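You operate a simulated robot arm through the tools that you are given. There is no shell and no other tool. Be economical: measure what you need, move in short steps, check, and stop when the job is done.

Carry out the task below with a simulated two-armed robot. There is one attempt and no reset: what you move stays moved.

Task
Shake the plate with green wells at LOW and chill the one with violet wells.
Fine: clamp the first for its run and leave it held; cycler lid shut, knob left at COLD, wait for READY. Where these are worked on the way, their far stop is far enough and under half their travel is too little: lid of the cycler.

The check looks at the end state, three seconds after you hand in, the way a careful person would. Anything else that was tipped, shoved, dropped, spilled or broken makes it a failure. A push-on lid holds only when it is set on centred and level and pressed home; a screw cap is set on level and turned clockwise until tight.

Robot
Two 7-joint arms with fingered hands on one trunk, on a base that drives. Base frame: it is fixed to the floor where the robot stands at the start and does not move with it; the origin is under the middle of the robot, x ahead of it, y to its left, z up. Units: m, rad, N and s.
The left shoulder is at the start at [0.057, 0.125, 1.221], the right one opposite. With the tool pointing down near the work surface each hand reaches from about 0.42 to 0.78 m from the robot's upright axis, wherever it stands, measured 20 degrees to its own side. Places, roughly: big shaker [0.5, 0.9, 0.9]; clamp of the big shaker [0.6, 0.9, 1]; cycler [0.5, -0.7, 0.9]; cycler knob [0.4, -0.7, 0.9]; lid of the cycler [0.5, -0.7, 1]; seat of the big shaker [0.6, 0.8, 1]; seat of the cycler [0.6, -0.7, 1]. Payload 3.6 kg a hand.
The TCP of each hand is the grasp point between the finger pads, 0.03 m short of the fingertips. In the tool frame z runs along the fingers and y along their closing line. Largest opening 0.104 m; the body of the gripper starts 0.035 m behind the TCP. The gripper is a hand of 4 fingers: y runs from the thumb to the fingers, the wrist lies at [-0.015, -0.104, -0.178] in the tool frame.
Orientation is told as [roll, pitch, yaw] about the base's x, y, z axes, in that order, counted from this pose: with the fingers straight down and the wrist toward the robot, the tool's x, y and z point along [0, 1, 0], [1, 0, 0] and [0, 0, -1] of the base frame.

Tools
- The arms move only by the tool jog_arm. It takes "left_moves", "right_moves" or both (then of equal length, played together; a hand with none holds still); each is a list of rows, each a list of 2 entries, a list of its own where there are three numbers: the shift along the base's x, y, z in units of 200 mm (1.0 is 200 mm), then the turn, a rotation vector about the base's x, y, z in units of 90 degrees (1.0 is 90 degrees). In form: [[[x, y, z], [ax, ay, az]], ...]. A call has 1 to 10 rows; each row is the pose to reach, as a shift and turn from the pose commanded when the call began. A call with a number of a shift or a turn outside -1 to 1 is refused whole. Each row takes 0.2 s and may step no farther than 0.05 m and 0.15 rad from the row before; otherwise, the whole call is refused. A pose out of reach is approached as far as the arm can. The call stops where the force on the tool passes 90 N (or 10 N more than at its start, if that is more) or the arm is blocked; 0.2 s more then pass. In this call time passes only in rows, and 0.2 s behind the last. The reply holds the time, the measured pose of the TCP, the force on the tool along the base axes, the opening and the grip force, in the units named above and with some noise, with the torque about the TCP (base axes, N m) and any sound that the robot's microphone picked up.
- Cameras (640 x 400 px; columns grow to the right, rows downward): "scene" is now at [0.1656, -0.0257, 1.3981]; the picture's right is [-0.28, -0.96, 0.00], its down [-0.18, 0.05, -0.98] and it looks along [0.94, -0.28, -0.19] (base axes); focal length 214 px, centre (320, 200). "left" rides on the left gripper at [-0.061, -0.092, -0.13] in its tool frame; the picture's right is [-0.81, -0.27, 0.52], its down [0.53, -0.71, 0.46] and it looks along [0.24, 0.64, 0.72] (tool axes); focal length 275 px, centre (320, 200). "right" rides on the right gripper at [0.061, -0.092, -0.13] in its tool frame; the picture's right is [-0.81, 0.28, -0.52], its down [-0.53, -0.71, 0.46] and it looks along [-0.24, 0.65, 0.72] (tool axes); focal length 275 px, centre (320, 200). There is no depth. A picture from a camera that has moved, and an enlarged one, comes with that camera's place and axes in the base frame and with its lens.
- camera(camera): a new picture of that camera. The clock stands still meanwhile.
- raise_lower(by): slides the trunk up (or, below 0, down) by that many m; the arms and the scene camera ride with it, the base frame stays. It gives what a move gives, with no picture.
- base_move(legs): drives the robot by 1 to 6 legs, each [ahead, left, turn to the left] in m, m and rad, along the robot's own axes; the way and the turn of a leg run together, so that a leg with both is an arc; at most 1.5 m and 3.142 rad a leg. The arms and the cameras ride along, it lands a little off, and it stops where it bumps. It gives what a move gives.
- set_fingers(index, middle, ring, thumb_bend, thumb_turn, hand): sets how far each is bent, from 0 (flat) to 1 (curled in); at 0.3 the hand is open as for a grip, at 0.7 the pads meet at the TCP. One left out holds its place. A second passes; each finger stops where it meets its share of the squeeze, and holds until it gets a number again. It is the only way to open and close the hand. It gives what a move gives, with no picture; readings hold the bend of each and the force on the fingers (four entries, about 0 where the hand has none), thumb and palm. thumb_turn goes from beside the hand (0) to across from the fingers (1), as for a grip.
- aim_head(pan, tilt): turns the head with the scene camera to pan (to the left, within 1.396 rad either way) and tilt (down, from -0.506 to 1.204), counted from straight ahead of the robot. It gives what a move gives.
- enlarge(camera, box): a new picture of the part [left, top, right, bottom] of that camera's present view, enlarged. The clock stands still meanwhile.
- close_job(): hands the job in; it is judged then, once.

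Go step by step. Nothing tells you exact positions but the pictures and the camera data: compare them with the known pose of the tool, close in by small moves and look again before you grip or let go. The budget is 120 turns and 88 pictures, counting those below and the enlarged ones. Unless the task says otherwise, let go and move clear before handing in.

The tools are called as name(argument=value, ...) on one line, values as JSON. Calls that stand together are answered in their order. jog_arm: Moves the arms, as the interface text tells. Its arguments: {"type":"object","properties":{"left_moves":{"type":"array","items":{"type":"array"}},"right_moves":{"type":"array","items":{"type":"array"}}},"required":[]} The other tools are called the same way: raise_lower (by) slides the trunk up or down; set_fingers (index, middle, ring, thumb_bend, thumb_turn, hand) moves the fingers one by one; base_move (legs) drives the base; aim_head (pan, tilt) turns the head that bears the scene camera; camera (camera) takes a picture; enlarge (camera, box) takes an enlarged picture of a part of a camera's view; close_job () hands the job in.

At the start:

```text
time: 0.0
left_position: [0.3492, -0.0682, 1.3704]
left_orientation: [0.003, 0.003, 0.003]
left_contact_force: [0.0, -0.6, 0.3]
left_wrist_torque: [0.05, 0.01, -0.02]
left_grip_width: 0.1036
left_finger_force: 0.0
left_shape: jaw
left_bend: [0.3, 0.3, 0.3, 0.3, 0.98]
left_finger forces: [0.0, 0.1, 0.0, 0.0, 0.1, 0.0]
right_position: [0.2207, -0.2794, 1.3782]
right_orientation: [0.001, -0.001, 0.001]
right_contact_force: [0.2, 0.8, 0.3]
right_wrist_torque: [0.01, -0.01, 0.0]
right_grip_width: 0.1037
right_finger_force: 0.1
right_shape: jaw
right_bend: [0.3, 0.3, 0.3, 0.3, 0.98]
right_finger forces: [0.0, 0.1, 0.0, 0.1, 0.0, 0.0]
trunk travel left (down, up): [-0.45, 0.086]
robot x, y, heading: [-0.003, -0.002, 0.001]
head pan, tilt: [-0.356, 0.614]
```

scene: 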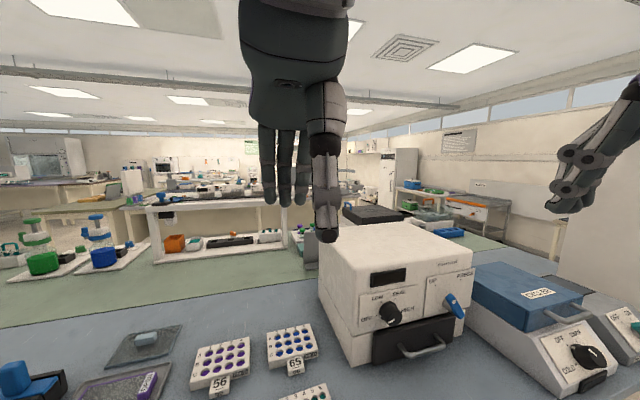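
right: 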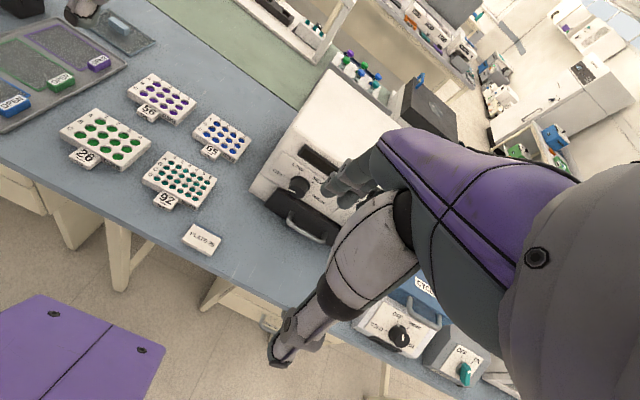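
left: 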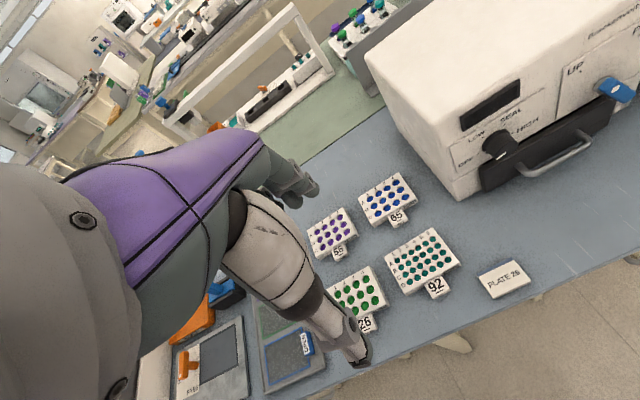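

I see several plates (56 violet, 65 blue, 26 green, 92 green/teal) on the bench, with a card reading "PLATE 26". I'll look around with the head first.

aim_head(pan=0.9, tilt=0.75)

camera(camera="scene")

aim_head(pan=0.1, tilt=0.9)

camera(camera="scene")

aim_head(pan=-0.9, tilt=0.7)

camera(camera="scene")

```text
time: 1.4
left_position: [0.3502, -0.0683, 1.369]
left_orientation: [0.002, 0.005, 0.001]
left_contact_force: [-0.3, 0.7, -1.0]
left_wrist_torque: [-0.02, 0.02, 0.0]
left_grip_width: 0.1038
left_finger_force: 0.0
left_shape: jaw
left_bend: [0.3, 0.3, 0.3, 0.3, 0.98]
left_finger forces: [0.0, 0.0, 0.0, 0.0, 0.1, 0.1]
right_position: [0.2204, -0.2782, 1.3774]
right_orientation: [0.0, 0.001, 0.0]
right_contact_force: [0.4, 0.0, 0.3]
right_wrist_torque: [0.03, -0.02, 0.02]
right_grip_width: 0.1039
right_finger_force: 0.1
right_shape: jaw
right_bend: [0.3, 0.3, 0.3, 0.3, 0.98]
right_finger forces: [0.0, 0.0, 0.0, 0.0, 0.0, 0.0]
trunk travel left (down, up): [-0.45, 0.086]
robot x, y, heading: [-0.0027, 0.0016, 0.002]
head pan, tilt: [0.901, 0.75]
```

```text
84 pictures are left
camera scene: at [0.1326, 0.0751, 1.3831], right [0.8, -0.6, 0.0], down [-0.21, -0.28, -0.94], along [0.57, 0.75, -0.35], focal length 214 px, centre (320, 200)
```

scene: 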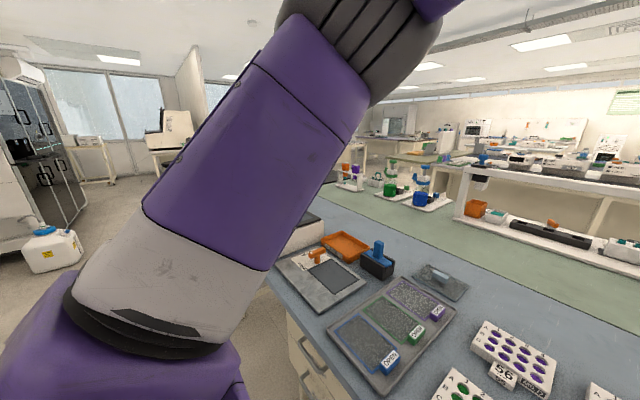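

```text
time: 2.6
left_position: [0.3514, -0.0681, 1.366]
left_orientation: [0.006, 0.011, 0.006]
left_contact_force: [0.1, -0.7, 0.7]
left_wrist_torque: [-0.01, 0.02, -0.01]
left_grip_width: 0.1037
left_finger_force: 0.1
left_shape: jaw
left_bend: [0.3, 0.3, 0.3, 0.3, 0.98]
left_finger forces: [0.0, 0.0, 0.0, 0.0, 0.1, 0.0]
right_position: [0.2204, -0.2785, 1.3783]
right_orientation: [0.001, 0.0, 0.0]
right_contact_force: [0.2, 0.2, 0.9]
right_wrist_torque: [0.02, 0.02, 0.03]
right_grip_width: 0.1038
right_finger_force: 0.0
right_shape: jaw
right_bend: [0.3, 0.3, 0.3, 0.3, 0.98]
right_finger forces: [0.0, 0.0, 0.0, 0.1, 0.0, 0.0]
trunk travel left (down, up): [-0.45, 0.086]
robot x, y, heading: [0.0001, -0.0001, 0.001]
head pan, tilt: [0.099, 0.901]
```

```text
83 pictures are left
camera scene: at [0.1334, 0.0741, 1.3817], right [0.79, -0.61, 0.0], down [-0.22, -0.28, -0.93], along [0.57, 0.74, -0.36], focal length 214 px, centre (320, 200)
```

scene: 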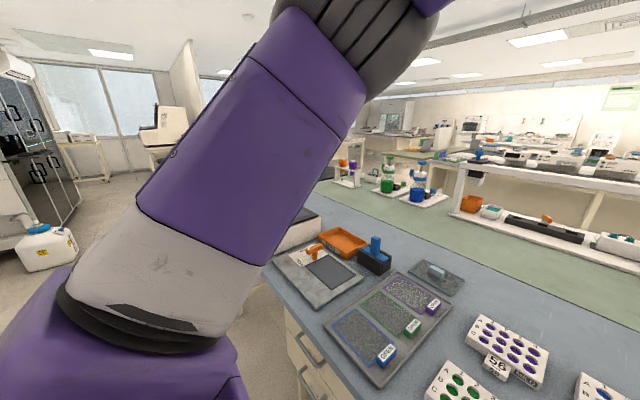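

```text
time: 3.8
left_position: [0.3531, -0.0674, 1.3662]
left_orientation: [0.003, 0.011, 0.007]
left_contact_force: [0.1, 0.8, 1.1]
left_wrist_torque: [0.03, 0.0, 0.0]
left_grip_width: 0.1039
left_finger_force: 0.0
left_shape: jaw
left_bend: [0.3, 0.3, 0.3, 0.3, 0.98]
left_finger forces: [0.0, 0.0, 0.0, 0.0, 0.0, 0.0]
right_position: [0.221, -0.2786, 1.3779]
right_orientation: [-0.001, 0.002, 0.0]
right_contact_force: [0.4, 0.5, -0.5]
right_wrist_torque: [0.0, -0.02, 0.0]
right_grip_width: 0.1038
right_finger_force: 0.2
right_shape: jaw
right_bend: [0.3, 0.3, 0.3, 0.3, 0.98]
right_finger forces: [0.0, 0.0, 0.0, 0.0, 0.1, 0.0]
trunk travel left (down, up): [-0.45, 0.086]
robot x, y, heading: [-0.0016, -0.0007, -0.005]
head pan, tilt: [-0.901, 0.7]
```

```text
82 pictures are left
camera scene: at [0.1335, 0.074, 1.3814], right [0.79, -0.61, 0.0], down [-0.22, -0.29, -0.93], along [0.57, 0.74, -0.36], focal length 214 px, centre (320, 200)
```

scene: 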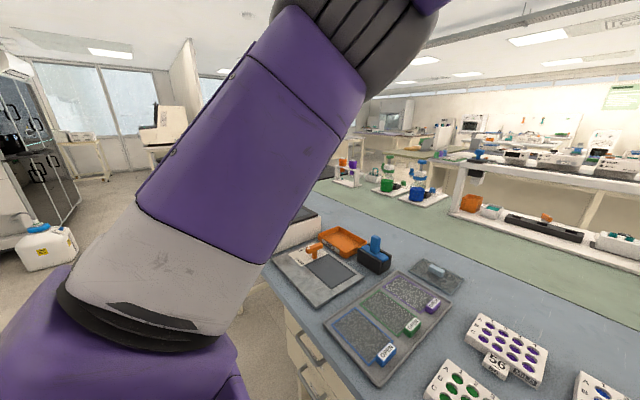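

The scene pictures did not follow the head in a batch; I'll take one now at the current aim.

camera(camera="scene")

```text
81 pictures are left
camera scene: at [0.1335, 0.074, 1.3814], right [0.79, -0.61, 0.0], down [-0.22, -0.29, -0.93], along [0.57, 0.74, -0.36], focal length 214 px, centre (320, 200)
```

scene: 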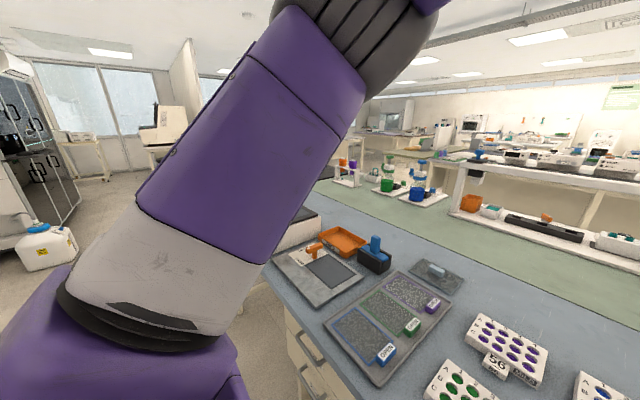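

The head reports −0.9 but the camera still points left; I'll aim again and see whether it moves.

aim_head(pan=-0.3, tilt=0.9)

camera(camera="scene")

```text
time: 4.8
left_position: [0.3523, -0.0663, 1.3662]
left_orientation: [0.003, 0.014, 0.007]
left_contact_force: [0.3, 0.3, -0.1]
left_wrist_torque: [0.01, -0.03, 0.0]
left_grip_width: 0.1039
left_finger_force: 0.0
left_shape: jaw
left_bend: [0.3, 0.3, 0.3, 0.3, 0.98]
left_finger forces: [0.1, 0.1, 0.0, 0.0, 0.1, 0.0]
right_position: [0.2206, -0.2793, 1.379]
right_orientation: [-0.002, 0.0, 0.0]
right_contact_force: [1.4, 0.5, -0.5]
right_wrist_torque: [-0.01, -0.02, 0.01]
right_grip_width: 0.1038
right_finger_force: 0.2
right_shape: jaw
right_bend: [0.3, 0.3, 0.3, 0.3, 0.98]
right_finger forces: [0.0, 0.1, 0.1, 0.1, 0.0, 0.0]
trunk travel left (down, up): [-0.45, 0.086]
robot x, y, heading: [-0.0007, 0.0009, -0.003]
head pan, tilt: [-0.3, 0.901]
```

```text
80 pictures are left
camera scene: at [0.1335, 0.0739, 1.3811], right [0.79, -0.62, 0.0], down [-0.22, -0.29, -0.93], along [0.57, 0.73, -0.37], focal length 214 px, centre (320, 200)
```

scene: 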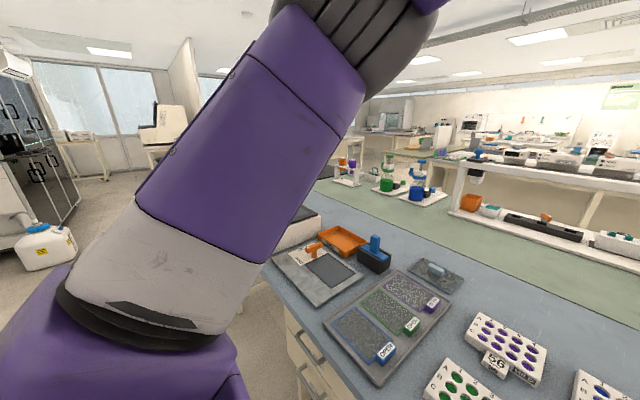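

The head seems jammed against the left upper arm. I'll move the left hand outward so the head is free.

jog_arm(left_moves=[[[0.1, 0.2, 0], [0, 0, 0]], [[0.2, 0.4, 0], [0, 0, 0]], [[0.3, 0.6, 0], [0, 0, 0]], [[0.4, 0.8, 0], [0, 0, 0]], [[0.4, 1, 0], [0, 0, 0]], [[0.4, 1, -0.2], [0, 0, 0]]])

camera(camera="scene")

```text
time: 6.2
left_position: [0.4318, 0.1325, 1.329]
left_orientation: [0.001, 0.003, 0.001]
left_contact_force: [0.1, -0.2, -0.5]
left_wrist_torque: [0.01, 0.06, -0.02]
left_grip_width: 0.1037
left_finger_force: 0.0
left_shape: jaw
left_bend: [0.3, 0.3, 0.3, 0.3, 0.98]
left_finger forces: [0.1, 0.0, 0.1, 0.0, 0.0, 0.1]
right_position: [0.2214, -0.2796, 1.378]
right_orientation: [0.002, 0.001, -0.001]
right_contact_force: [0.2, -0.2, -0.1]
right_wrist_torque: [0.01, 0.03, -0.03]
right_grip_width: 0.1036
right_finger_force: 0.0
right_shape: jaw
right_bend: [0.3, 0.3, 0.3, 0.3, 0.98]
right_finger forces: [0.1, 0.0, 0.1, 0.0, 0.1, 0.1]
trunk travel left (down, up): [-0.45, 0.086]
robot x, y, heading: [-0.0015, 0.0025, 0.002]
head pan, tilt: [-0.3, 0.901]
```

```text
79 pictures are left
camera scene: at [0.15, -0.0221, 1.3356], right [-0.3, -0.96, 0.0], down [-0.75, 0.23, -0.62], along [0.59, -0.18, -0.78], focal length 214 px, centre (320, 200)
```

scene: 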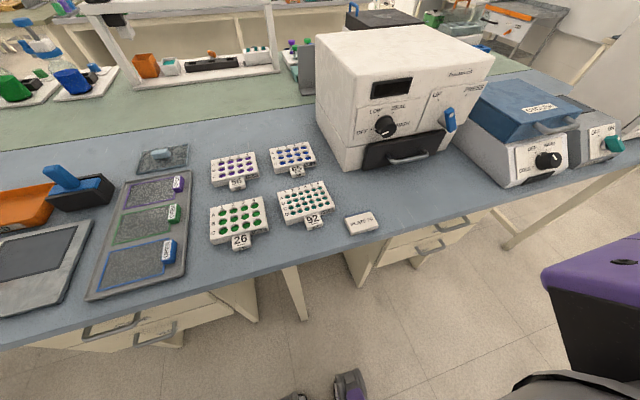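

The head is free. I'll zoom on the card and plates to decide which green plate is meant.

enlarge(camera="scene", box=[200, 130, 400, 255])

enlarge(camera="scene", box=[440, 70, 640, 195])

aim_head(pan=1.0, tilt=0.9)

camera(camera="scene")

```text
3.20 times, centred on (300, 192) of scene
camera zoom: at [0.15, -0.0221, 1.3356], right [-0.3, -0.96, 0.0], down [-0.75, 0.23, -0.62], along [0.59, -0.18, -0.78], focal length 686 px, centre (384, 224)
```

zoom: 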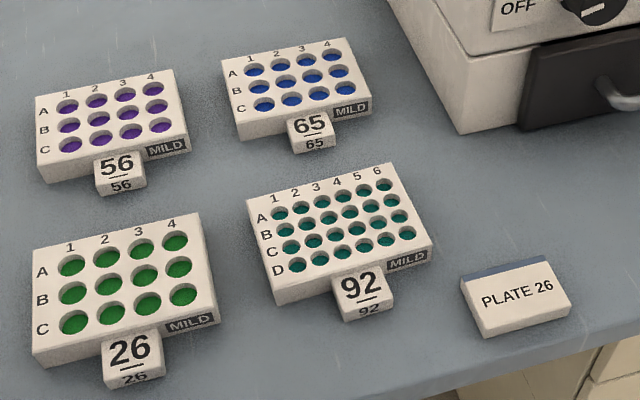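

```text
3.20 times, centred on (540, 132) of scene
camera zoom: at [0.15, -0.0221, 1.3356], right [-0.3, -0.96, 0.0], down [-0.75, 0.23, -0.62], along [0.59, -0.18, -0.78], focal length 686 px, centre (-384, 416)
```

zoom: 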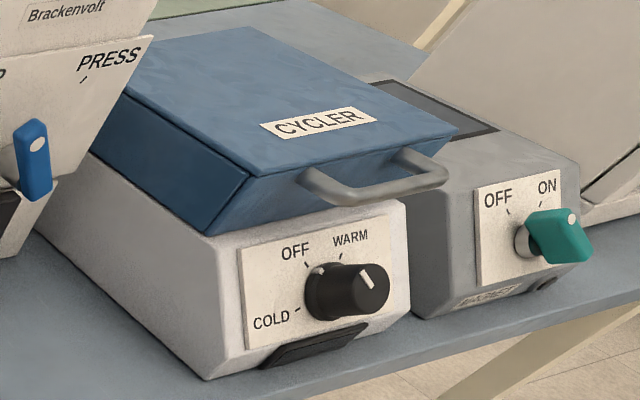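

```text
time: 7.7
left_position: [0.4305, 0.1309, 1.3297]
left_orientation: [0.002, 0.004, 0.003]
left_contact_force: [0.4, 0.4, -0.3]
left_wrist_torque: [0.0, 0.01, 0.0]
left_grip_width: 0.1036
left_finger_force: 0.0
left_shape: jaw
left_bend: [0.3, 0.3, 0.3, 0.3, 0.98]
left_finger forces: [0.0, 0.0, 0.0, 0.0, 0.0, 0.1]
right_position: [0.2199, -0.2785, 1.3786]
right_orientation: [0.0, -0.001, 0.002]
right_contact_force: [-0.2, -0.6, -0.5]
right_wrist_torque: [0.0, -0.02, 0.03]
right_grip_width: 0.1036
right_finger_force: 0.0
right_shape: jaw
right_bend: [0.3, 0.3, 0.3, 0.3, 0.98]
right_finger forces: [0.0, 0.1, 0.1, 0.1, 0.0, 0.1]
trunk travel left (down, up): [-0.45, 0.086]
robot x, y, heading: [0.0008, -0.0029, -0.001]
head pan, tilt: [1.0, 0.901]
```

```text
76 pictures are left
camera scene: at [0.1172, 0.0642, 1.3358], right [0.84, -0.54, 0.0], down [-0.42, -0.66, -0.62], along [0.34, 0.52, -0.78], focal length 214 px, centre (320, 200)
```

scene: 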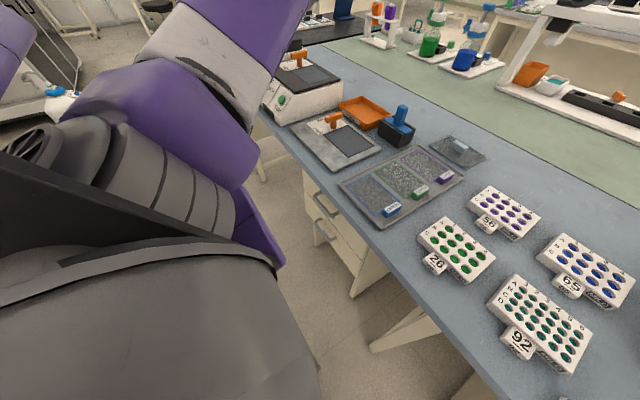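

Green is plate 26, at about (0.47, 0.08), and violet is plate 56, at about (0.64, 0.08); the bench is near z≈0.91. I'll look at the plates through the left wrist camera, then at the shaker.

camera(camera="left")

enlarge(camera="scene", box=[240, 40, 440, 165])

```text
75 pictures are left
camera left: at [0.3393, 0.0698, 1.4608], right [-0.27, -0.81, -0.52], down [-0.72, 0.53, -0.45], along [0.64, 0.25, -0.73], focal length 275 px, centre (320, 200)
```

left: 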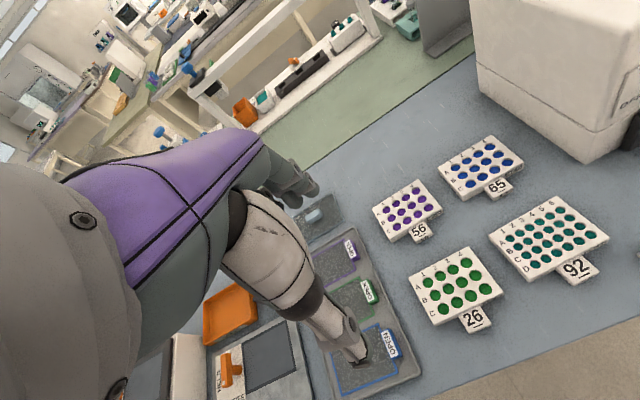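

```text
3.20 times, centred on (340, 102) of scene
camera zoom: at [0.1172, 0.0642, 1.3358], right [0.84, -0.54, 0.0], down [-0.42, -0.66, -0.62], along [0.34, 0.52, -0.78], focal length 686 px, centre (256, 512)
```

zoom: 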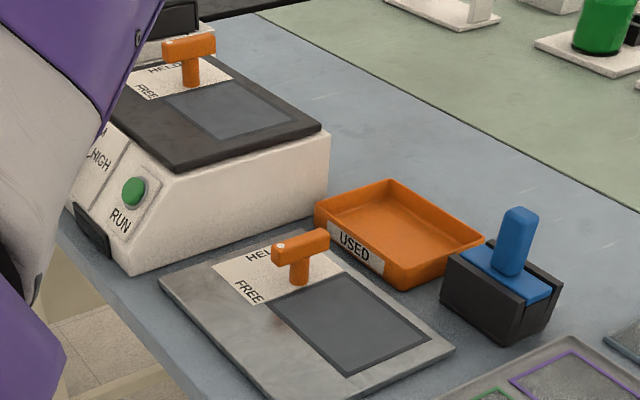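

The green plate has a tab sticking out of its front. I plan to grip the body along x with the thumb beside the tab, so I'll lower the left hand above it and look closely.

jog_arm(left_moves=[[[0, -0.02, -0.2], [0, 0, 0]], [[0.05, -0.05, -0.4], [0, 0, 0]], [[0.1, -0.08, -0.6], [0, 0, 0]], [[0.15, -0.1, -0.8], [0, 0, 0]], [[0.18, -0.1, -1], [0, 0, 0]]])

camera(camera="left")

aim_head(pan=0.2, tilt=1.0)

camera(camera="scene")

```text
time: 8.9
left_position: [0.4645, 0.1144, 1.1301]
left_orientation: [-0.001, 0.0, 0.005]
left_contact_force: [-0.2, 0.1, -0.1]
left_wrist_torque: [0.02, -0.03, 0.04]
left_grip_width: 0.1037
left_finger_force: 0.1
left_shape: jaw
left_bend: [0.3, 0.3, 0.3, 0.3, 0.98]
left_finger forces: [0.1, 0.0, 0.0, 0.0, 0.1, 0.0]
right_position: [0.2212, -0.2789, 1.3788]
right_orientation: [-0.002, 0.001, 0.0]
right_contact_force: [0.4, -0.4, -0.4]
right_wrist_torque: [0.0, -0.04, -0.03]
right_grip_width: 0.1038
right_finger_force: 0.0
right_shape: jaw
right_bend: [0.3, 0.3, 0.3, 0.3, 0.98]
right_finger forces: [0.0, 0.1, 0.0, 0.0, 0.0, 0.0]
trunk travel left (down, up): [-0.45, 0.086]
robot x, y, heading: [0.0002, -0.0018, -0.0]
head pan, tilt: [1.0, 0.901]
```

```text
73 pictures are left
camera left: at [0.3739, 0.0515, 1.2609], right [-0.27, -0.81, -0.52], down [-0.72, 0.53, -0.45], along [0.64, 0.25, -0.73], focal length 275 px, centre (320, 200)
```

left: 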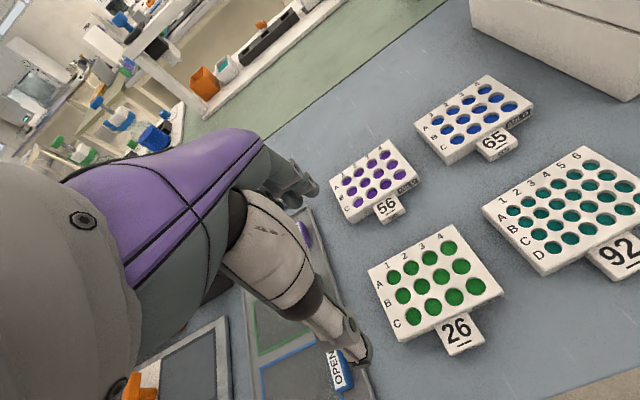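

```text
time: 10.0
left_position: [0.4637, 0.1148, 1.13]
left_orientation: [0.001, 0.003, 0.001]
left_contact_force: [0.7, 0.7, 0.8]
left_wrist_torque: [0.0, 0.01, -0.02]
left_grip_width: 0.1038
left_finger_force: 0.1
left_shape: jaw
left_bend: [0.3, 0.3, 0.3, 0.3, 0.98]
left_finger forces: [0.0, 0.1, 0.1, 0.0, 0.0, 0.0]
right_position: [0.2212, -0.2783, 1.3788]
right_orientation: [0.0, -0.001, 0.001]
right_contact_force: [-1.1, -0.1, -0.6]
right_wrist_torque: [0.02, 0.02, -0.01]
right_grip_width: 0.1035
right_finger_force: 0.0
right_shape: jaw
right_bend: [0.3, 0.3, 0.3, 0.3, 0.98]
right_finger forces: [0.1, 0.1, 0.0, 0.0, 0.1, 0.1]
trunk travel left (down, up): [-0.45, 0.086]
robot x, y, heading: [0.003, 0.0007, -0.004]
head pan, tilt: [0.201, 1.0]
```

```text
72 pictures are left
camera scene: at [0.1446, 0.0147, 1.3286], right [0.2, -0.98, 0.0], down [-0.82, -0.17, -0.54], along [0.53, 0.11, -0.84], focal length 214 px, centre (320, 200)
```

scene: 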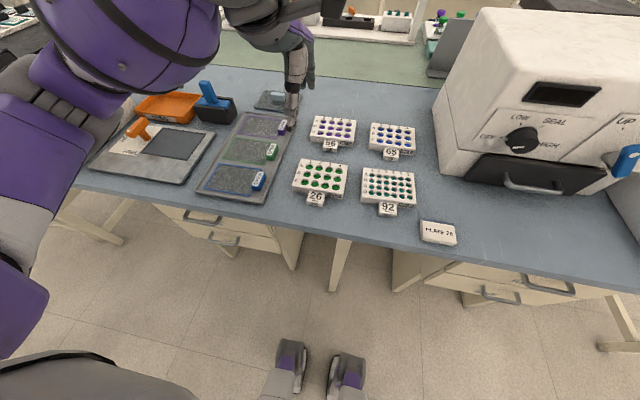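

Plate 26's centre is about (0.476, 0.08), roughly 0.088 × 0.12, with a tab on the front. I'll lower to just above it, with the thumb left of the tab, and check.

jog_arm(left_moves=[[[0.03, 0.005, -0.22], [0, 0, 0]], [[0.06, 0.01, -0.44], [0, 0, 0]], [[0.06, 0.01, -0.65], [0, 0, 0]]])

camera(camera="left")

enlarge(camera="scene", box=[220, 60, 420, 185])

```text
time: 10.8
left_position: [0.4753, 0.1147, 1.002]
left_orientation: [0.003, 0.004, 0.004]
left_contact_force: [-0.4, 0.2, 0.3]
left_wrist_torque: [-0.03, -0.02, 0.0]
left_grip_width: 0.104
left_finger_force: 0.1
left_shape: jaw
left_bend: [0.3, 0.3, 0.3, 0.3, 0.98]
left_finger forces: [0.0, 0.0, 0.0, 0.0, 0.0, 0.0]
right_position: [0.22, -0.278, 1.3785]
right_orientation: [-0.001, -0.001, -0.001]
right_contact_force: [-0.3, -0.1, 0.6]
right_wrist_torque: [0.0, -0.01, -0.01]
right_grip_width: 0.1037
right_finger_force: 0.0
right_shape: jaw
right_bend: [0.3, 0.3, 0.3, 0.3, 0.98]
right_finger forces: [0.0, 0.0, 0.0, 0.0, 0.0, 0.0]
trunk travel left (down, up): [-0.45, 0.086]
robot x, y, heading: [0.001, 0.0002, -0.0]
head pan, tilt: [0.201, 1.0]
```

```text
71 pictures are left
camera left: at [0.3846, 0.0534, 1.1335], right [-0.27, -0.81, -0.52], down [-0.72, 0.53, -0.45], along [0.64, 0.25, -0.73], focal length 275 px, centre (320, 200)
```

left: 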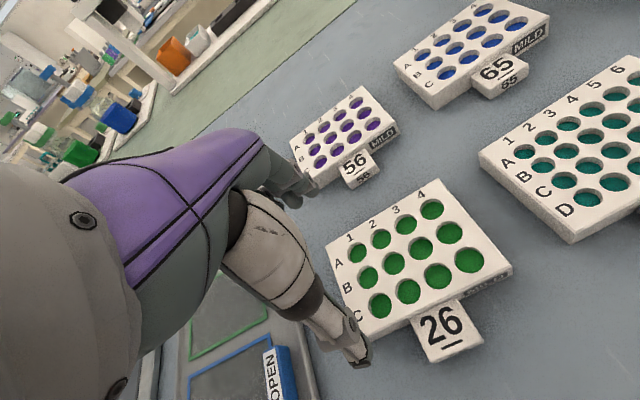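

```text
3.20 times, centred on (320, 122) of scene
camera zoom: at [0.1446, 0.0147, 1.3286], right [0.2, -0.98, 0.0], down [-0.82, -0.17, -0.54], along [0.53, 0.11, -0.84], focal length 686 px, centre (320, 448)
```

zoom: 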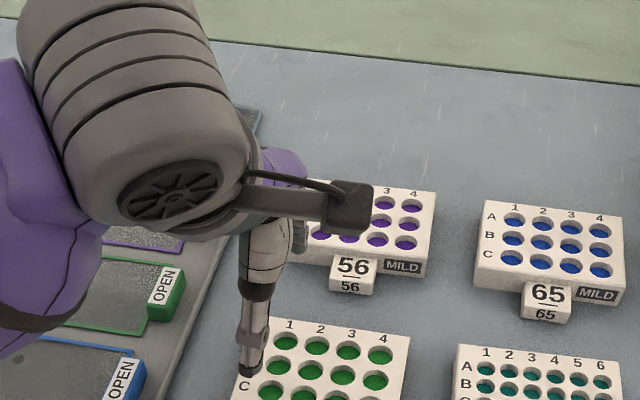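

The plate spans x 0.434–0.520 and y 0.02–0.137, and the tab spans y 0.062–0.099; the thumb is left of the tab. I'll descend and watch the force.

jog_arm(left_moves=[[[0.01, -0.005, -0.13], [0, 0, 0]], [[0.01, -0.005, -0.26], [0, 0, 0]]])

camera(camera="left")

camera(camera="scene")

```text
time: 11.4
left_position: [0.4805, 0.1131, 0.9491]
left_orientation: [0.004, 0.002, 0.003]
left_contact_force: [0.6, -0.1, -1.2]
left_wrist_torque: [0.0, 0.03, 0.04]
left_grip_width: 0.1039
left_finger_force: 0.0
left_shape: jaw
left_bend: [0.3, 0.3, 0.3, 0.3, 0.98]
left_finger forces: [0.1, 0.0, 0.1, 0.0, 0.0, 0.1]
right_position: [0.2205, -0.2787, 1.3786]
right_orientation: [-0.001, -0.001, 0.0]
right_contact_force: [0.0, -0.2, 0.3]
right_wrist_torque: [-0.01, 0.01, 0.01]
right_grip_width: 0.1036
right_finger_force: 0.1
right_shape: jaw
right_bend: [0.3, 0.3, 0.3, 0.3, 0.98]
right_finger forces: [0.0, 0.0, 0.0, 0.0, 0.0, 0.0]
trunk travel left (down, up): [-0.45, 0.086]
robot x, y, heading: [0.0037, 0.002, 0.001]
head pan, tilt: [0.201, 1.0]
```

```text
69 pictures are left
camera left: at [0.3888, 0.0511, 1.0801], right [-0.27, -0.81, -0.52], down [-0.72, 0.53, -0.45], along [0.64, 0.25, -0.73], focal length 275 px, centre (320, 200)
```

left: 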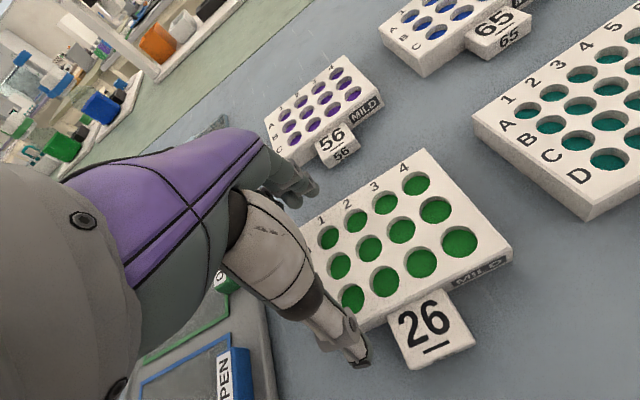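

```text
68 pictures are left
camera scene: at [0.1446, 0.0146, 1.3286], right [0.2, -0.98, 0.0], down [-0.82, -0.17, -0.54], along [0.53, 0.11, -0.84], focal length 214 px, centre (320, 200)
```

scene: 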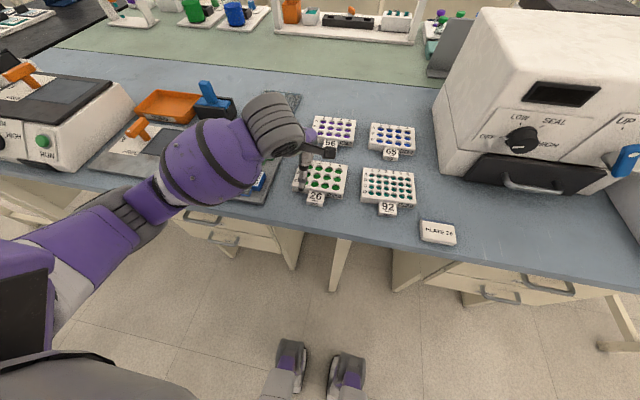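

The geometry is consistent, with the plate's x centre about 0.476. I'll shift back slightly and go down until the tips are near the bench.

jog_arm(left_moves=[[[-0.02, 0, 0], [0, 0, 0]], [[-0.02, 0, -0.06], [0, 0, 0]], [[-0.02, 0, -0.11], [0, 0, 0]]])

camera(camera="left")

```text
time: 12.2
left_position: [0.476, 0.1116, 0.9262]
left_orientation: [0.001, 0.004, 0.002]
left_contact_force: [-0.4, 0.4, -0.3]
left_wrist_torque: [0.0, -0.01, 0.0]
left_grip_width: 0.1038
left_finger_force: 0.1
left_shape: jaw
left_bend: [0.3, 0.3, 0.3, 0.3, 0.98]
left_finger forces: [0.2, 0.1, 0.0, 0.1, 0.1, 0.0]
right_position: [0.2209, -0.2787, 1.3781]
right_orientation: [0.001, 0.0, -0.001]
right_contact_force: [0.7, -0.6, -0.2]
right_wrist_torque: [-0.01, 0.03, 0.01]
right_grip_width: 0.1036
right_finger_force: 0.1
right_shape: jaw
right_bend: [0.3, 0.3, 0.3, 0.3, 0.98]
right_finger forces: [0.1, 0.0, 0.1, 0.0, 0.0, 0.0]
trunk travel left (down, up): [-0.45, 0.086]
robot x, y, heading: [0.0026, -0.0002, -0.003]
head pan, tilt: [0.201, 1.0]
```

```text
67 pictures are left
camera left: at [0.3855, 0.0502, 1.0575], right [-0.28, -0.81, -0.52], down [-0.72, 0.53, -0.45], along [0.64, 0.25, -0.73], focal length 275 px, centre (320, 200)
```

left: 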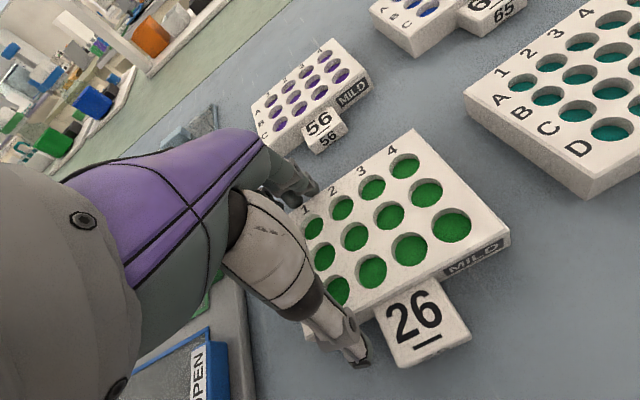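

The thumb sits just left of the tab. I'll shift 4 mm left and down slightly, then close gently.

jog_arm(left_moves=[[[0, 0.02, 0], [0, 0, 0]], [[0, 0.02, -0.02], [0, 0, 0]]])

set_fingers(hand="left", index=0.4, middle=0.4, ring=0.4, thumb_bend=0.4)

camera(camera="left")

```text
time: 12.8
left_position: [0.4753, 0.1167, 0.9232]
left_orientation: [0.002, 0.003, 0.003]
left_contact_force: [0.8, 0.5, -0.1]
left_wrist_torque: [-0.01, -0.02, 0.01]
left_grip_width: 0.1041
left_finger_force: 0.1
left_shape: jaw
left_bend: [0.3, 0.3, 0.3, 0.3, 0.98]
left_finger forces: [0.5, 0.0, 0.0, 0.0, 0.0, 0.0]
right_position: [0.2192, -0.2789, 1.3792]
right_orientation: [0.0, -0.002, 0.0]
right_contact_force: [-1.0, -0.6, -0.5]
right_wrist_torque: [-0.02, 0.01, -0.01]
right_grip_width: 0.1036
right_finger_force: 0.0
right_shape: jaw
right_bend: [0.3, 0.3, 0.3, 0.3, 0.98]
right_finger forces: [0.1, 0.1, 0.0, 0.0, 0.0, 0.1]
trunk travel left (down, up): [-0.45, 0.086]
robot x, y, heading: [0.0013, -0.0031, -0.001]
head pan, tilt: [0.201, 1.0]
```

```text
time: 13.8
left_position: [0.4754, 0.1164, 0.9223]
left_orientation: [0.002, 0.002, 0.0]
left_contact_force: [0.5, -0.2, 3.5]
left_wrist_torque: [-0.01, -0.16, 0.0]
left_grip_width: 0.0925
left_finger_force: 7.2
left_shape: fingers
left_bend: [0.35, 0.38, 0.38, 0.34, 0.97]
left_finger forces: [3.8, 2.3, 1.5, 0.1, 5.7, 0.0]
right_position: [0.2194, -0.2791, 1.3784]
right_orientation: [0.0, -0.002, 0.0]
right_contact_force: [-0.1, 0.2, -0.1]
right_wrist_torque: [0.0, 0.01, 0.01]
right_grip_width: 0.1038
right_finger_force: 0.0
right_shape: jaw
right_bend: [0.3, 0.3, 0.3, 0.3, 0.98]
right_finger forces: [0.0, 0.0, 0.0, 0.0, 0.0, 0.0]
trunk travel left (down, up): [-0.45, 0.086]
robot x, y, heading: [-0.0002, -0.0027, -0.005]
head pan, tilt: [0.201, 1.0]
```

```text
66 pictures are left
camera left: at [0.3858, 0.055, 1.0539], right [-0.27, -0.81, -0.52], down [-0.72, 0.53, -0.45], along [0.64, 0.25, -0.73], focal length 275 px, centre (320, 200)
```

left: 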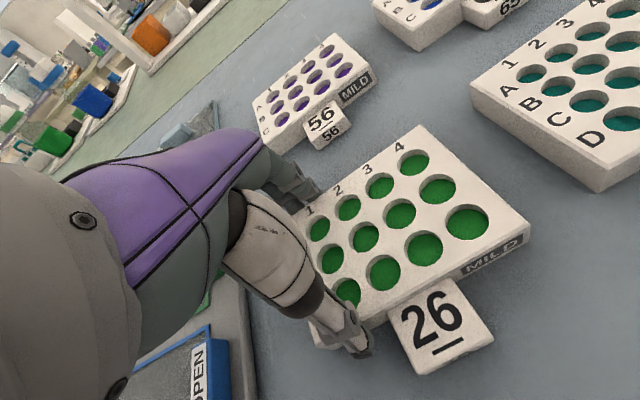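

All fingers and the thumb touch the plate. I'll firm up the grip and lift a little to check.

set_fingers(hand="left", index=0.6, middle=0.6, ring=0.6, thumb_bend=0.6)

jog_arm(left_moves=[[[0, 0, 0.08], [0, 0, 0]], [[0, 0, 0.2], [0, 0, 0]]])

camera(camera="left")

```text
time: 14.8
left_position: [0.4759, 0.1173, 0.9236]
left_orientation: [0.003, 0.001, 0.002]
left_contact_force: [3.6, 0.9, 8.3]
left_wrist_torque: [0.05, -0.38, -0.04]
left_grip_width: 0.0898
left_finger_force: 21.2
left_shape: fingers
left_bend: [0.47, 0.51, 0.52, 0.29, 0.94]
left_finger forces: [8.9, 8.3, 6.7, 0.0, 19.1, 0.0]
right_position: [0.2204, -0.2787, 1.3785]
right_orientation: [-0.001, -0.002, 0.0]
right_contact_force: [0.4, -0.1, 0.9]
right_wrist_torque: [0.02, -0.02, -0.01]
right_grip_width: 0.1037
right_finger_force: 0.0
right_shape: jaw
right_bend: [0.3, 0.3, 0.3, 0.3, 0.98]
right_finger forces: [0.0, 0.0, 0.0, 0.0, 0.0, 0.1]
trunk travel left (down, up): [-0.45, 0.086]
robot x, y, heading: [0.0022, -0.0018, -0.004]
head pan, tilt: [0.201, 1.0]
```

```text
time: 15.4
left_position: [0.4764, 0.1157, 0.9617]
left_orientation: [0.001, 0.005, 0.0]
left_contact_force: [-0.3, -0.1, -0.8]
left_wrist_torque: [0.03, -0.02, 0.02]
left_grip_width: 0.0898
left_finger_force: 21.0
left_shape: fingers
left_bend: [0.48, 0.52, 0.53, 0.28, 0.94]
left_finger forces: [8.3, 7.4, 6.0, 0.0, 19.7, 0.0]
right_position: [0.22, -0.2777, 1.3776]
right_orientation: [0.0, 0.001, 0.0]
right_contact_force: [-0.1, -0.3, -0.2]
right_wrist_torque: [0.0, 0.01, -0.03]
right_grip_width: 0.1037
right_finger_force: 0.1
right_shape: jaw
right_bend: [0.3, 0.3, 0.3, 0.3, 0.98]
right_finger forces: [0.1, 0.0, 0.0, 0.0, 0.0, 0.1]
trunk travel left (down, up): [-0.45, 0.086]
robot x, y, heading: [0.0027, -0.0031, 0.003]
head pan, tilt: [0.201, 1.0]
```

```text
65 pictures are left
camera left: at [0.3858, 0.0537, 1.0919], right [-0.28, -0.81, -0.52], down [-0.72, 0.53, -0.45], along [0.64, 0.25, -0.73], focal length 275 px, centre (320, 200)
```

left: 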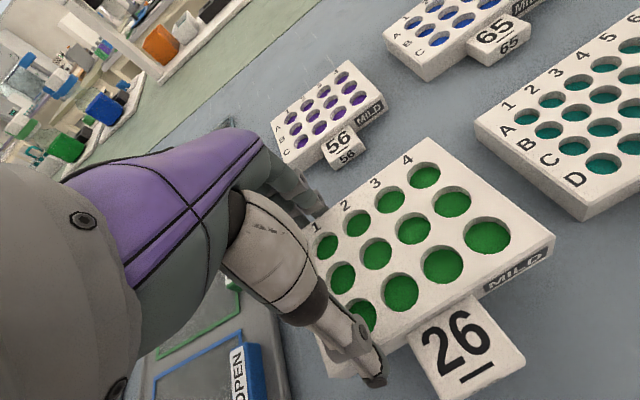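

The plate is held. I'll lift it higher and check with the head camera whether it is level.

jog_arm(left_moves=[[[0, 0, 0.2], [0, 0, 0]], [[0, 0, 0.4], [0, 0, 0]], [[0, 0, 0.6], [0, 0, 0]], [[0, 0, 0.8], [0, 0, 0]]])

camera(camera="scene")

camera(camera="left")

```text
time: 16.4
left_position: [0.4759, 0.1201, 1.1227]
left_orientation: [0.003, 0.007, 0.002]
left_contact_force: [-0.7, -1.0, -1.0]
left_wrist_torque: [0.02, -0.01, -0.03]
left_grip_width: 0.0899
left_finger_force: 20.6
left_shape: fingers
left_bend: [0.48, 0.52, 0.53, 0.28, 0.94]
left_finger forces: [8.3, 7.4, 5.9, 0.1, 19.7, 0.0]
right_position: [0.2199, -0.2793, 1.3782]
right_orientation: [-0.001, -0.002, 0.0]
right_contact_force: [0.3, 1.1, -0.1]
right_wrist_torque: [-0.04, 0.01, 0.0]
right_grip_width: 0.1036
right_finger_force: 0.1
right_shape: jaw
right_bend: [0.3, 0.3, 0.3, 0.3, 0.98]
right_finger forces: [0.1, 0.1, 0.0, 0.0, 0.0, 0.1]
trunk travel left (down, up): [-0.45, 0.086]
robot x, y, heading: [0.0005, -0.0013, 0.002]
head pan, tilt: [0.201, 1.0]
```

```text
64 pictures are left
camera scene: at [0.1443, 0.0143, 1.3286], right [0.2, -0.98, 0.0], down [-0.82, -0.17, -0.54], along [0.53, 0.11, -0.84], focal length 214 px, centre (320, 200)
```

scene: 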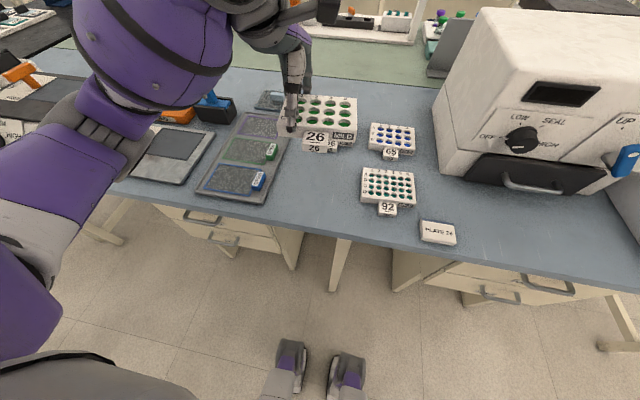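

```text
63 pictures are left
camera left: at [0.3846, 0.0569, 1.2543], right [-0.28, -0.81, -0.52], down [-0.72, 0.53, -0.45], along [0.64, 0.25, -0.73], focal length 275 px, centre (320, 200)
```

left: 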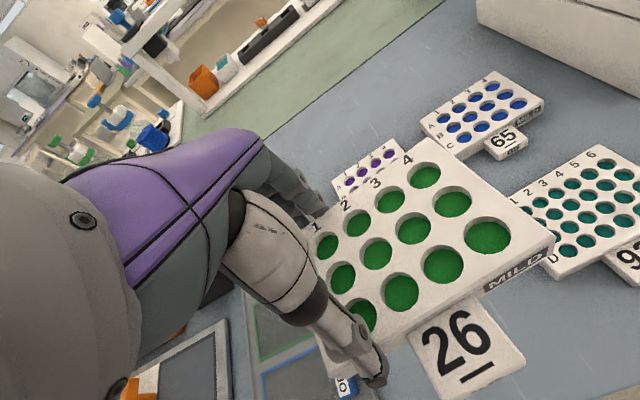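

The grip is steady and the plate looks level. I'll raise the trunk and drive left toward the shaker.

raise_lower(by=0.08)

base_move(legs=[[0, 0.5, 0]])

aim_head(pan=0.6, tilt=0.95)

camera(camera="scene")

```text
time: 17.6
left_position: [0.4766, 0.115, 1.2013]
left_orientation: [0.003, 0.004, 0.002]
left_contact_force: [0.4, -0.8, -1.9]
left_wrist_torque: [0.02, 0.0, -0.05]
left_grip_width: 0.0896
left_finger_force: 20.1
left_shape: fingers
left_bend: [0.48, 0.52, 0.53, 0.28, 0.94]
left_finger forces: [8.4, 7.3, 6.0, 0.0, 19.5, 0.0]
right_position: [0.2207, -0.2792, 1.4576]
right_orientation: [0.002, 0.002, 0.001]
right_contact_force: [1.4, 0.0, -0.3]
right_wrist_torque: [-0.02, -0.04, 0.01]
right_grip_width: 0.1037
right_finger_force: 0.1
right_shape: jaw
right_bend: [0.3, 0.3, 0.3, 0.3, 0.98]
right_finger forces: [0.0, 0.0, 0.0, 0.0, 0.1, 0.1]
trunk travel left (down, up): [-0.53, 0.006]
robot x, y, heading: [-0.0009, 0.0014, 0.003]
head pan, tilt: [0.201, 1.0]
```

```text
time: 22.6
left_position: [0.4749, 0.6282, 1.2022]
left_orientation: [0.001, 0.002, 0.005]
left_contact_force: [0.9, 0.0, -0.6]
left_wrist_torque: [0.02, -0.01, -0.04]
left_grip_width: 0.0895
left_finger_force: 20.5
left_shape: fingers
left_bend: [0.48, 0.52, 0.53, 0.28, 0.94]
left_finger forces: [8.3, 7.3, 6.0, 0.0, 19.5, 0.0]
right_position: [0.2207, 0.2312, 1.4587]
right_orientation: [0.0, 0.002, 0.004]
right_contact_force: [0.0, -0.2, 0.0]
right_wrist_torque: [-0.02, 0.01, 0.0]
right_grip_width: 0.1038
right_finger_force: 0.1
right_shape: jaw
right_bend: [0.3, 0.3, 0.3, 0.3, 0.98]
right_finger forces: [0.1, 0.1, 0.0, 0.1, 0.1, 0.1]
trunk travel left (down, up): [-0.53, 0.006]
robot x, y, heading: [0.0018, 0.5136, 0.008]
head pan, tilt: [0.201, 1.0]
```

```text
time: 23.5
left_position: [0.4743, 0.6277, 1.2029]
left_orientation: [0.002, 0.003, 0.005]
left_contact_force: [0.8, -0.7, -0.8]
left_wrist_torque: [-0.02, -0.01, 0.01]
left_grip_width: 0.0895
left_finger_force: 20.4
left_shape: fingers
left_bend: [0.48, 0.52, 0.53, 0.28, 0.94]
left_finger forces: [8.3, 7.4, 6.0, 0.1, 19.4, 0.0]
right_position: [0.2204, 0.2325, 1.4586]
right_orientation: [0.001, -0.001, 0.004]
right_contact_force: [-0.6, 0.4, 0.3]
right_wrist_torque: [0.01, -0.01, 0.06]
right_grip_width: 0.1036
right_finger_force: 0.1
right_shape: jaw
right_bend: [0.3, 0.3, 0.3, 0.3, 0.98]
right_finger forces: [0.0, 0.0, 0.0, 0.1, 0.0, 0.0]
trunk travel left (down, up): [-0.53, 0.006]
robot x, y, heading: [-0.0006, 0.5129, 0.008]
head pan, tilt: [0.6, 0.949]
```

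```text
62 pictures are left
camera scene: at [0.0689, 0.5523, 1.4218], right [0.57, -0.82, 0.0], down [-0.67, -0.46, -0.58], along [0.48, 0.33, -0.81], focal length 214 px, centre (320, 200)
```

scene: 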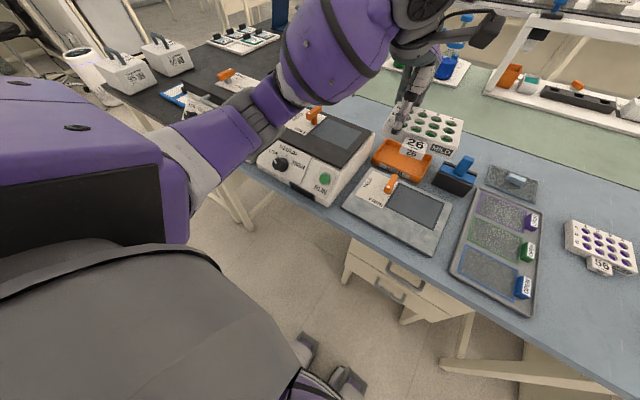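

The shaker is to the left, with knob, RUN button and clamp. I'll zoom in on it.

enlarge(camera="scene", box=[250, 80, 410, 180])

enlarge(camera="scene", box=[330, 100, 470, 188])

```text
4.00 times, centred on (330, 130) of scene
camera zoom: at [0.0689, 0.5523, 1.4218], right [0.57, -0.82, 0.0], down [-0.67, -0.46, -0.58], along [0.48, 0.33, -0.81], focal length 858 px, centre (280, 480)
```

zoom: 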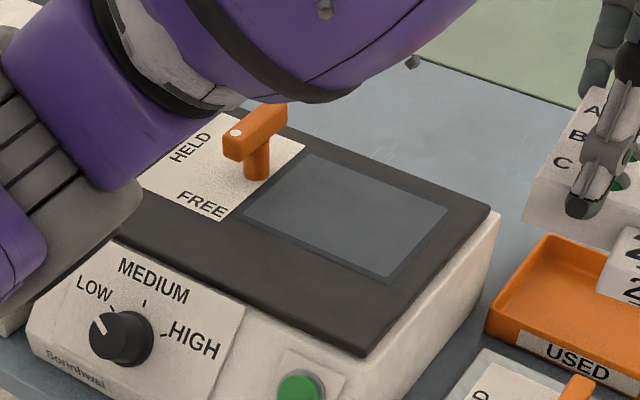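

```text
4.55 times, centred on (400, 144) of scene
camera zoom: at [0.0689, 0.5523, 1.4218], right [0.57, -0.82, 0.0], down [-0.67, -0.46, -0.58], along [0.48, 0.33, -0.81], focal length 975 px, centre (-44, 454)
```

zoom: 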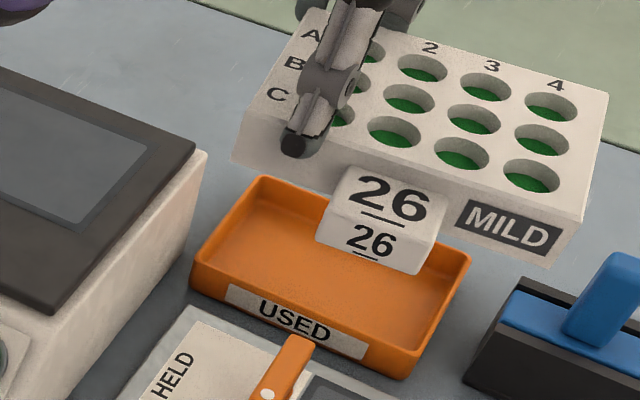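

The plate has twisted slightly in the grip: about 8° counter-clockwise, with the right side about 4° low. I'll counter-rotate the hand and re-measure.

jog_arm(left_moves=[[[0, 0, 0], [-0.025, 0, -0.045]], [[0, 0, 0], [-0.05, 0, -0.09]]])

enlarge(camera="scene", box=[370, 80, 490, 155])

camera(camera="left")

```text
time: 24.1
left_position: [0.4754, 0.6286, 1.2024]
left_orientation: [-0.076, -0.002, -0.138]
left_contact_force: [-1.2, -0.6, -1.0]
left_wrist_torque: [0.06, 0.0, 0.03]
left_grip_width: 0.0898
left_finger_force: 20.9
left_shape: fingers
left_bend: [0.48, 0.52, 0.53, 0.28, 0.94]
left_finger forces: [8.2, 7.3, 6.1, 0.1, 19.5, 0.0]
right_position: [0.2207, 0.232, 1.4589]
right_orientation: [0.001, 0.0, 0.004]
right_contact_force: [0.0, 0.0, -0.2]
right_wrist_torque: [0.02, -0.02, -0.02]
right_grip_width: 0.1038
right_finger_force: 0.0
right_shape: jaw
right_bend: [0.3, 0.3, 0.3, 0.3, 0.98]
right_finger forces: [0.0, 0.1, 0.0, 0.0, 0.1, 0.1]
trunk travel left (down, up): [-0.53, 0.006]
robot x, y, heading: [-0.0032, 0.5094, 0.006]
head pan, tilt: [0.6, 0.949]
```

```text
5.33 times, centred on (430, 118) of scene
camera zoom: at [0.0689, 0.5526, 1.4218], right [0.57, -0.82, 0.0], down [-0.67, -0.46, -0.58], along [0.48, 0.33, -0.81], focal length 1144 px, centre (-267, 640)
```

zoom: 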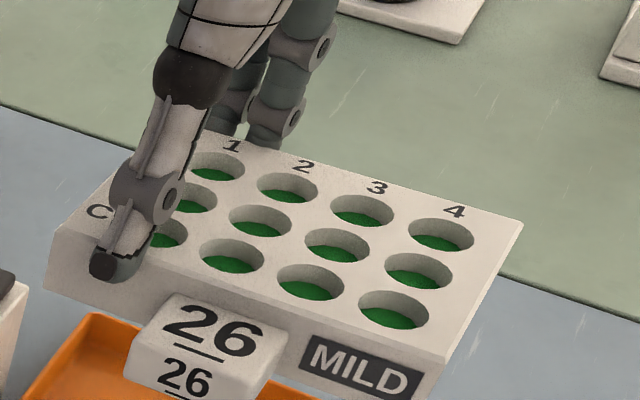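

```text
58 pictures are left
camera left: at [0.3776, 0.5903, 1.3379], right [-0.39, -0.8, -0.45], down [-0.64, 0.59, -0.5], along [0.67, 0.1, -0.74], focal length 275 px, centre (320, 200)
```

left: 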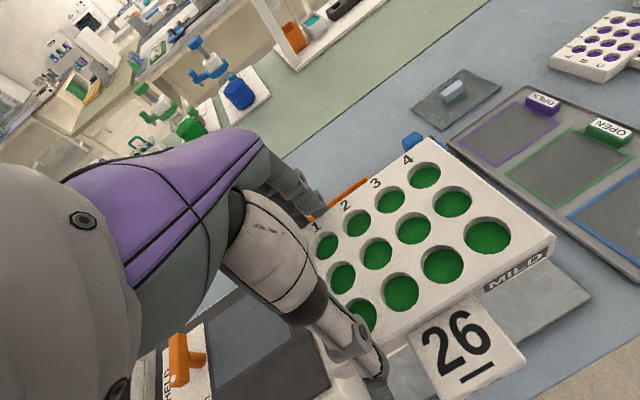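

Comparing edge slopes, I over-corrected: roll should be back near zero and yaw about −5°. I'll adjust and recheck.

jog_arm(left_moves=[[[0, 0, 0], [0.05, 0, 0.032]]])

enlarge(camera="scene", box=[370, 80, 490, 155])

```text
time: 24.5
left_position: [0.4752, 0.6295, 1.2022]
left_orientation: [0.002, 0.006, -0.085]
left_contact_force: [0.1, 0.7, -1.1]
left_wrist_torque: [0.06, -0.02, 0.0]
left_grip_width: 0.0894
left_finger_force: 20.0
left_shape: fingers
left_bend: [0.48, 0.52, 0.53, 0.28, 0.94]
left_finger forces: [8.2, 7.4, 5.9, 0.0, 19.5, 0.1]
right_position: [0.2207, 0.2322, 1.4573]
right_orientation: [0.0, -0.002, 0.004]
right_contact_force: [-0.9, 0.3, 0.1]
right_wrist_torque: [0.0, -0.02, 0.02]
right_grip_width: 0.1037
right_finger_force: 0.1
right_shape: jaw
right_bend: [0.3, 0.3, 0.3, 0.3, 0.98]
right_finger forces: [0.0, 0.0, 0.0, 0.1, 0.0, 0.1]
trunk travel left (down, up): [-0.53, 0.006]
robot x, y, heading: [0.0015, 0.5088, 0.002]
head pan, tilt: [0.6, 0.949]
```

```text
5.33 times, centred on (430, 118) of scene
camera zoom: at [0.069, 0.5519, 1.4218], right [0.57, -0.82, 0.0], down [-0.67, -0.46, -0.58], along [0.48, 0.33, -0.81], focal length 1144 px, centre (-267, 640)
```

zoom: 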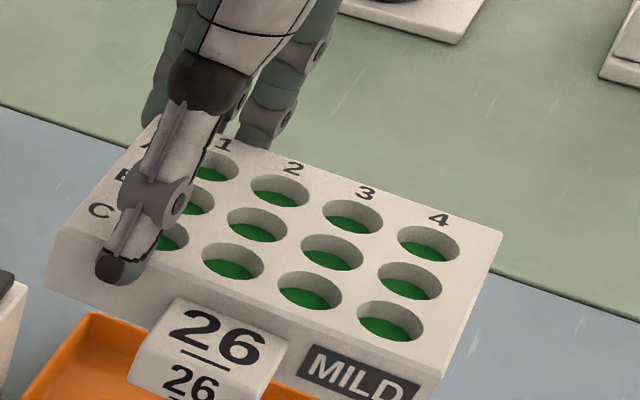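

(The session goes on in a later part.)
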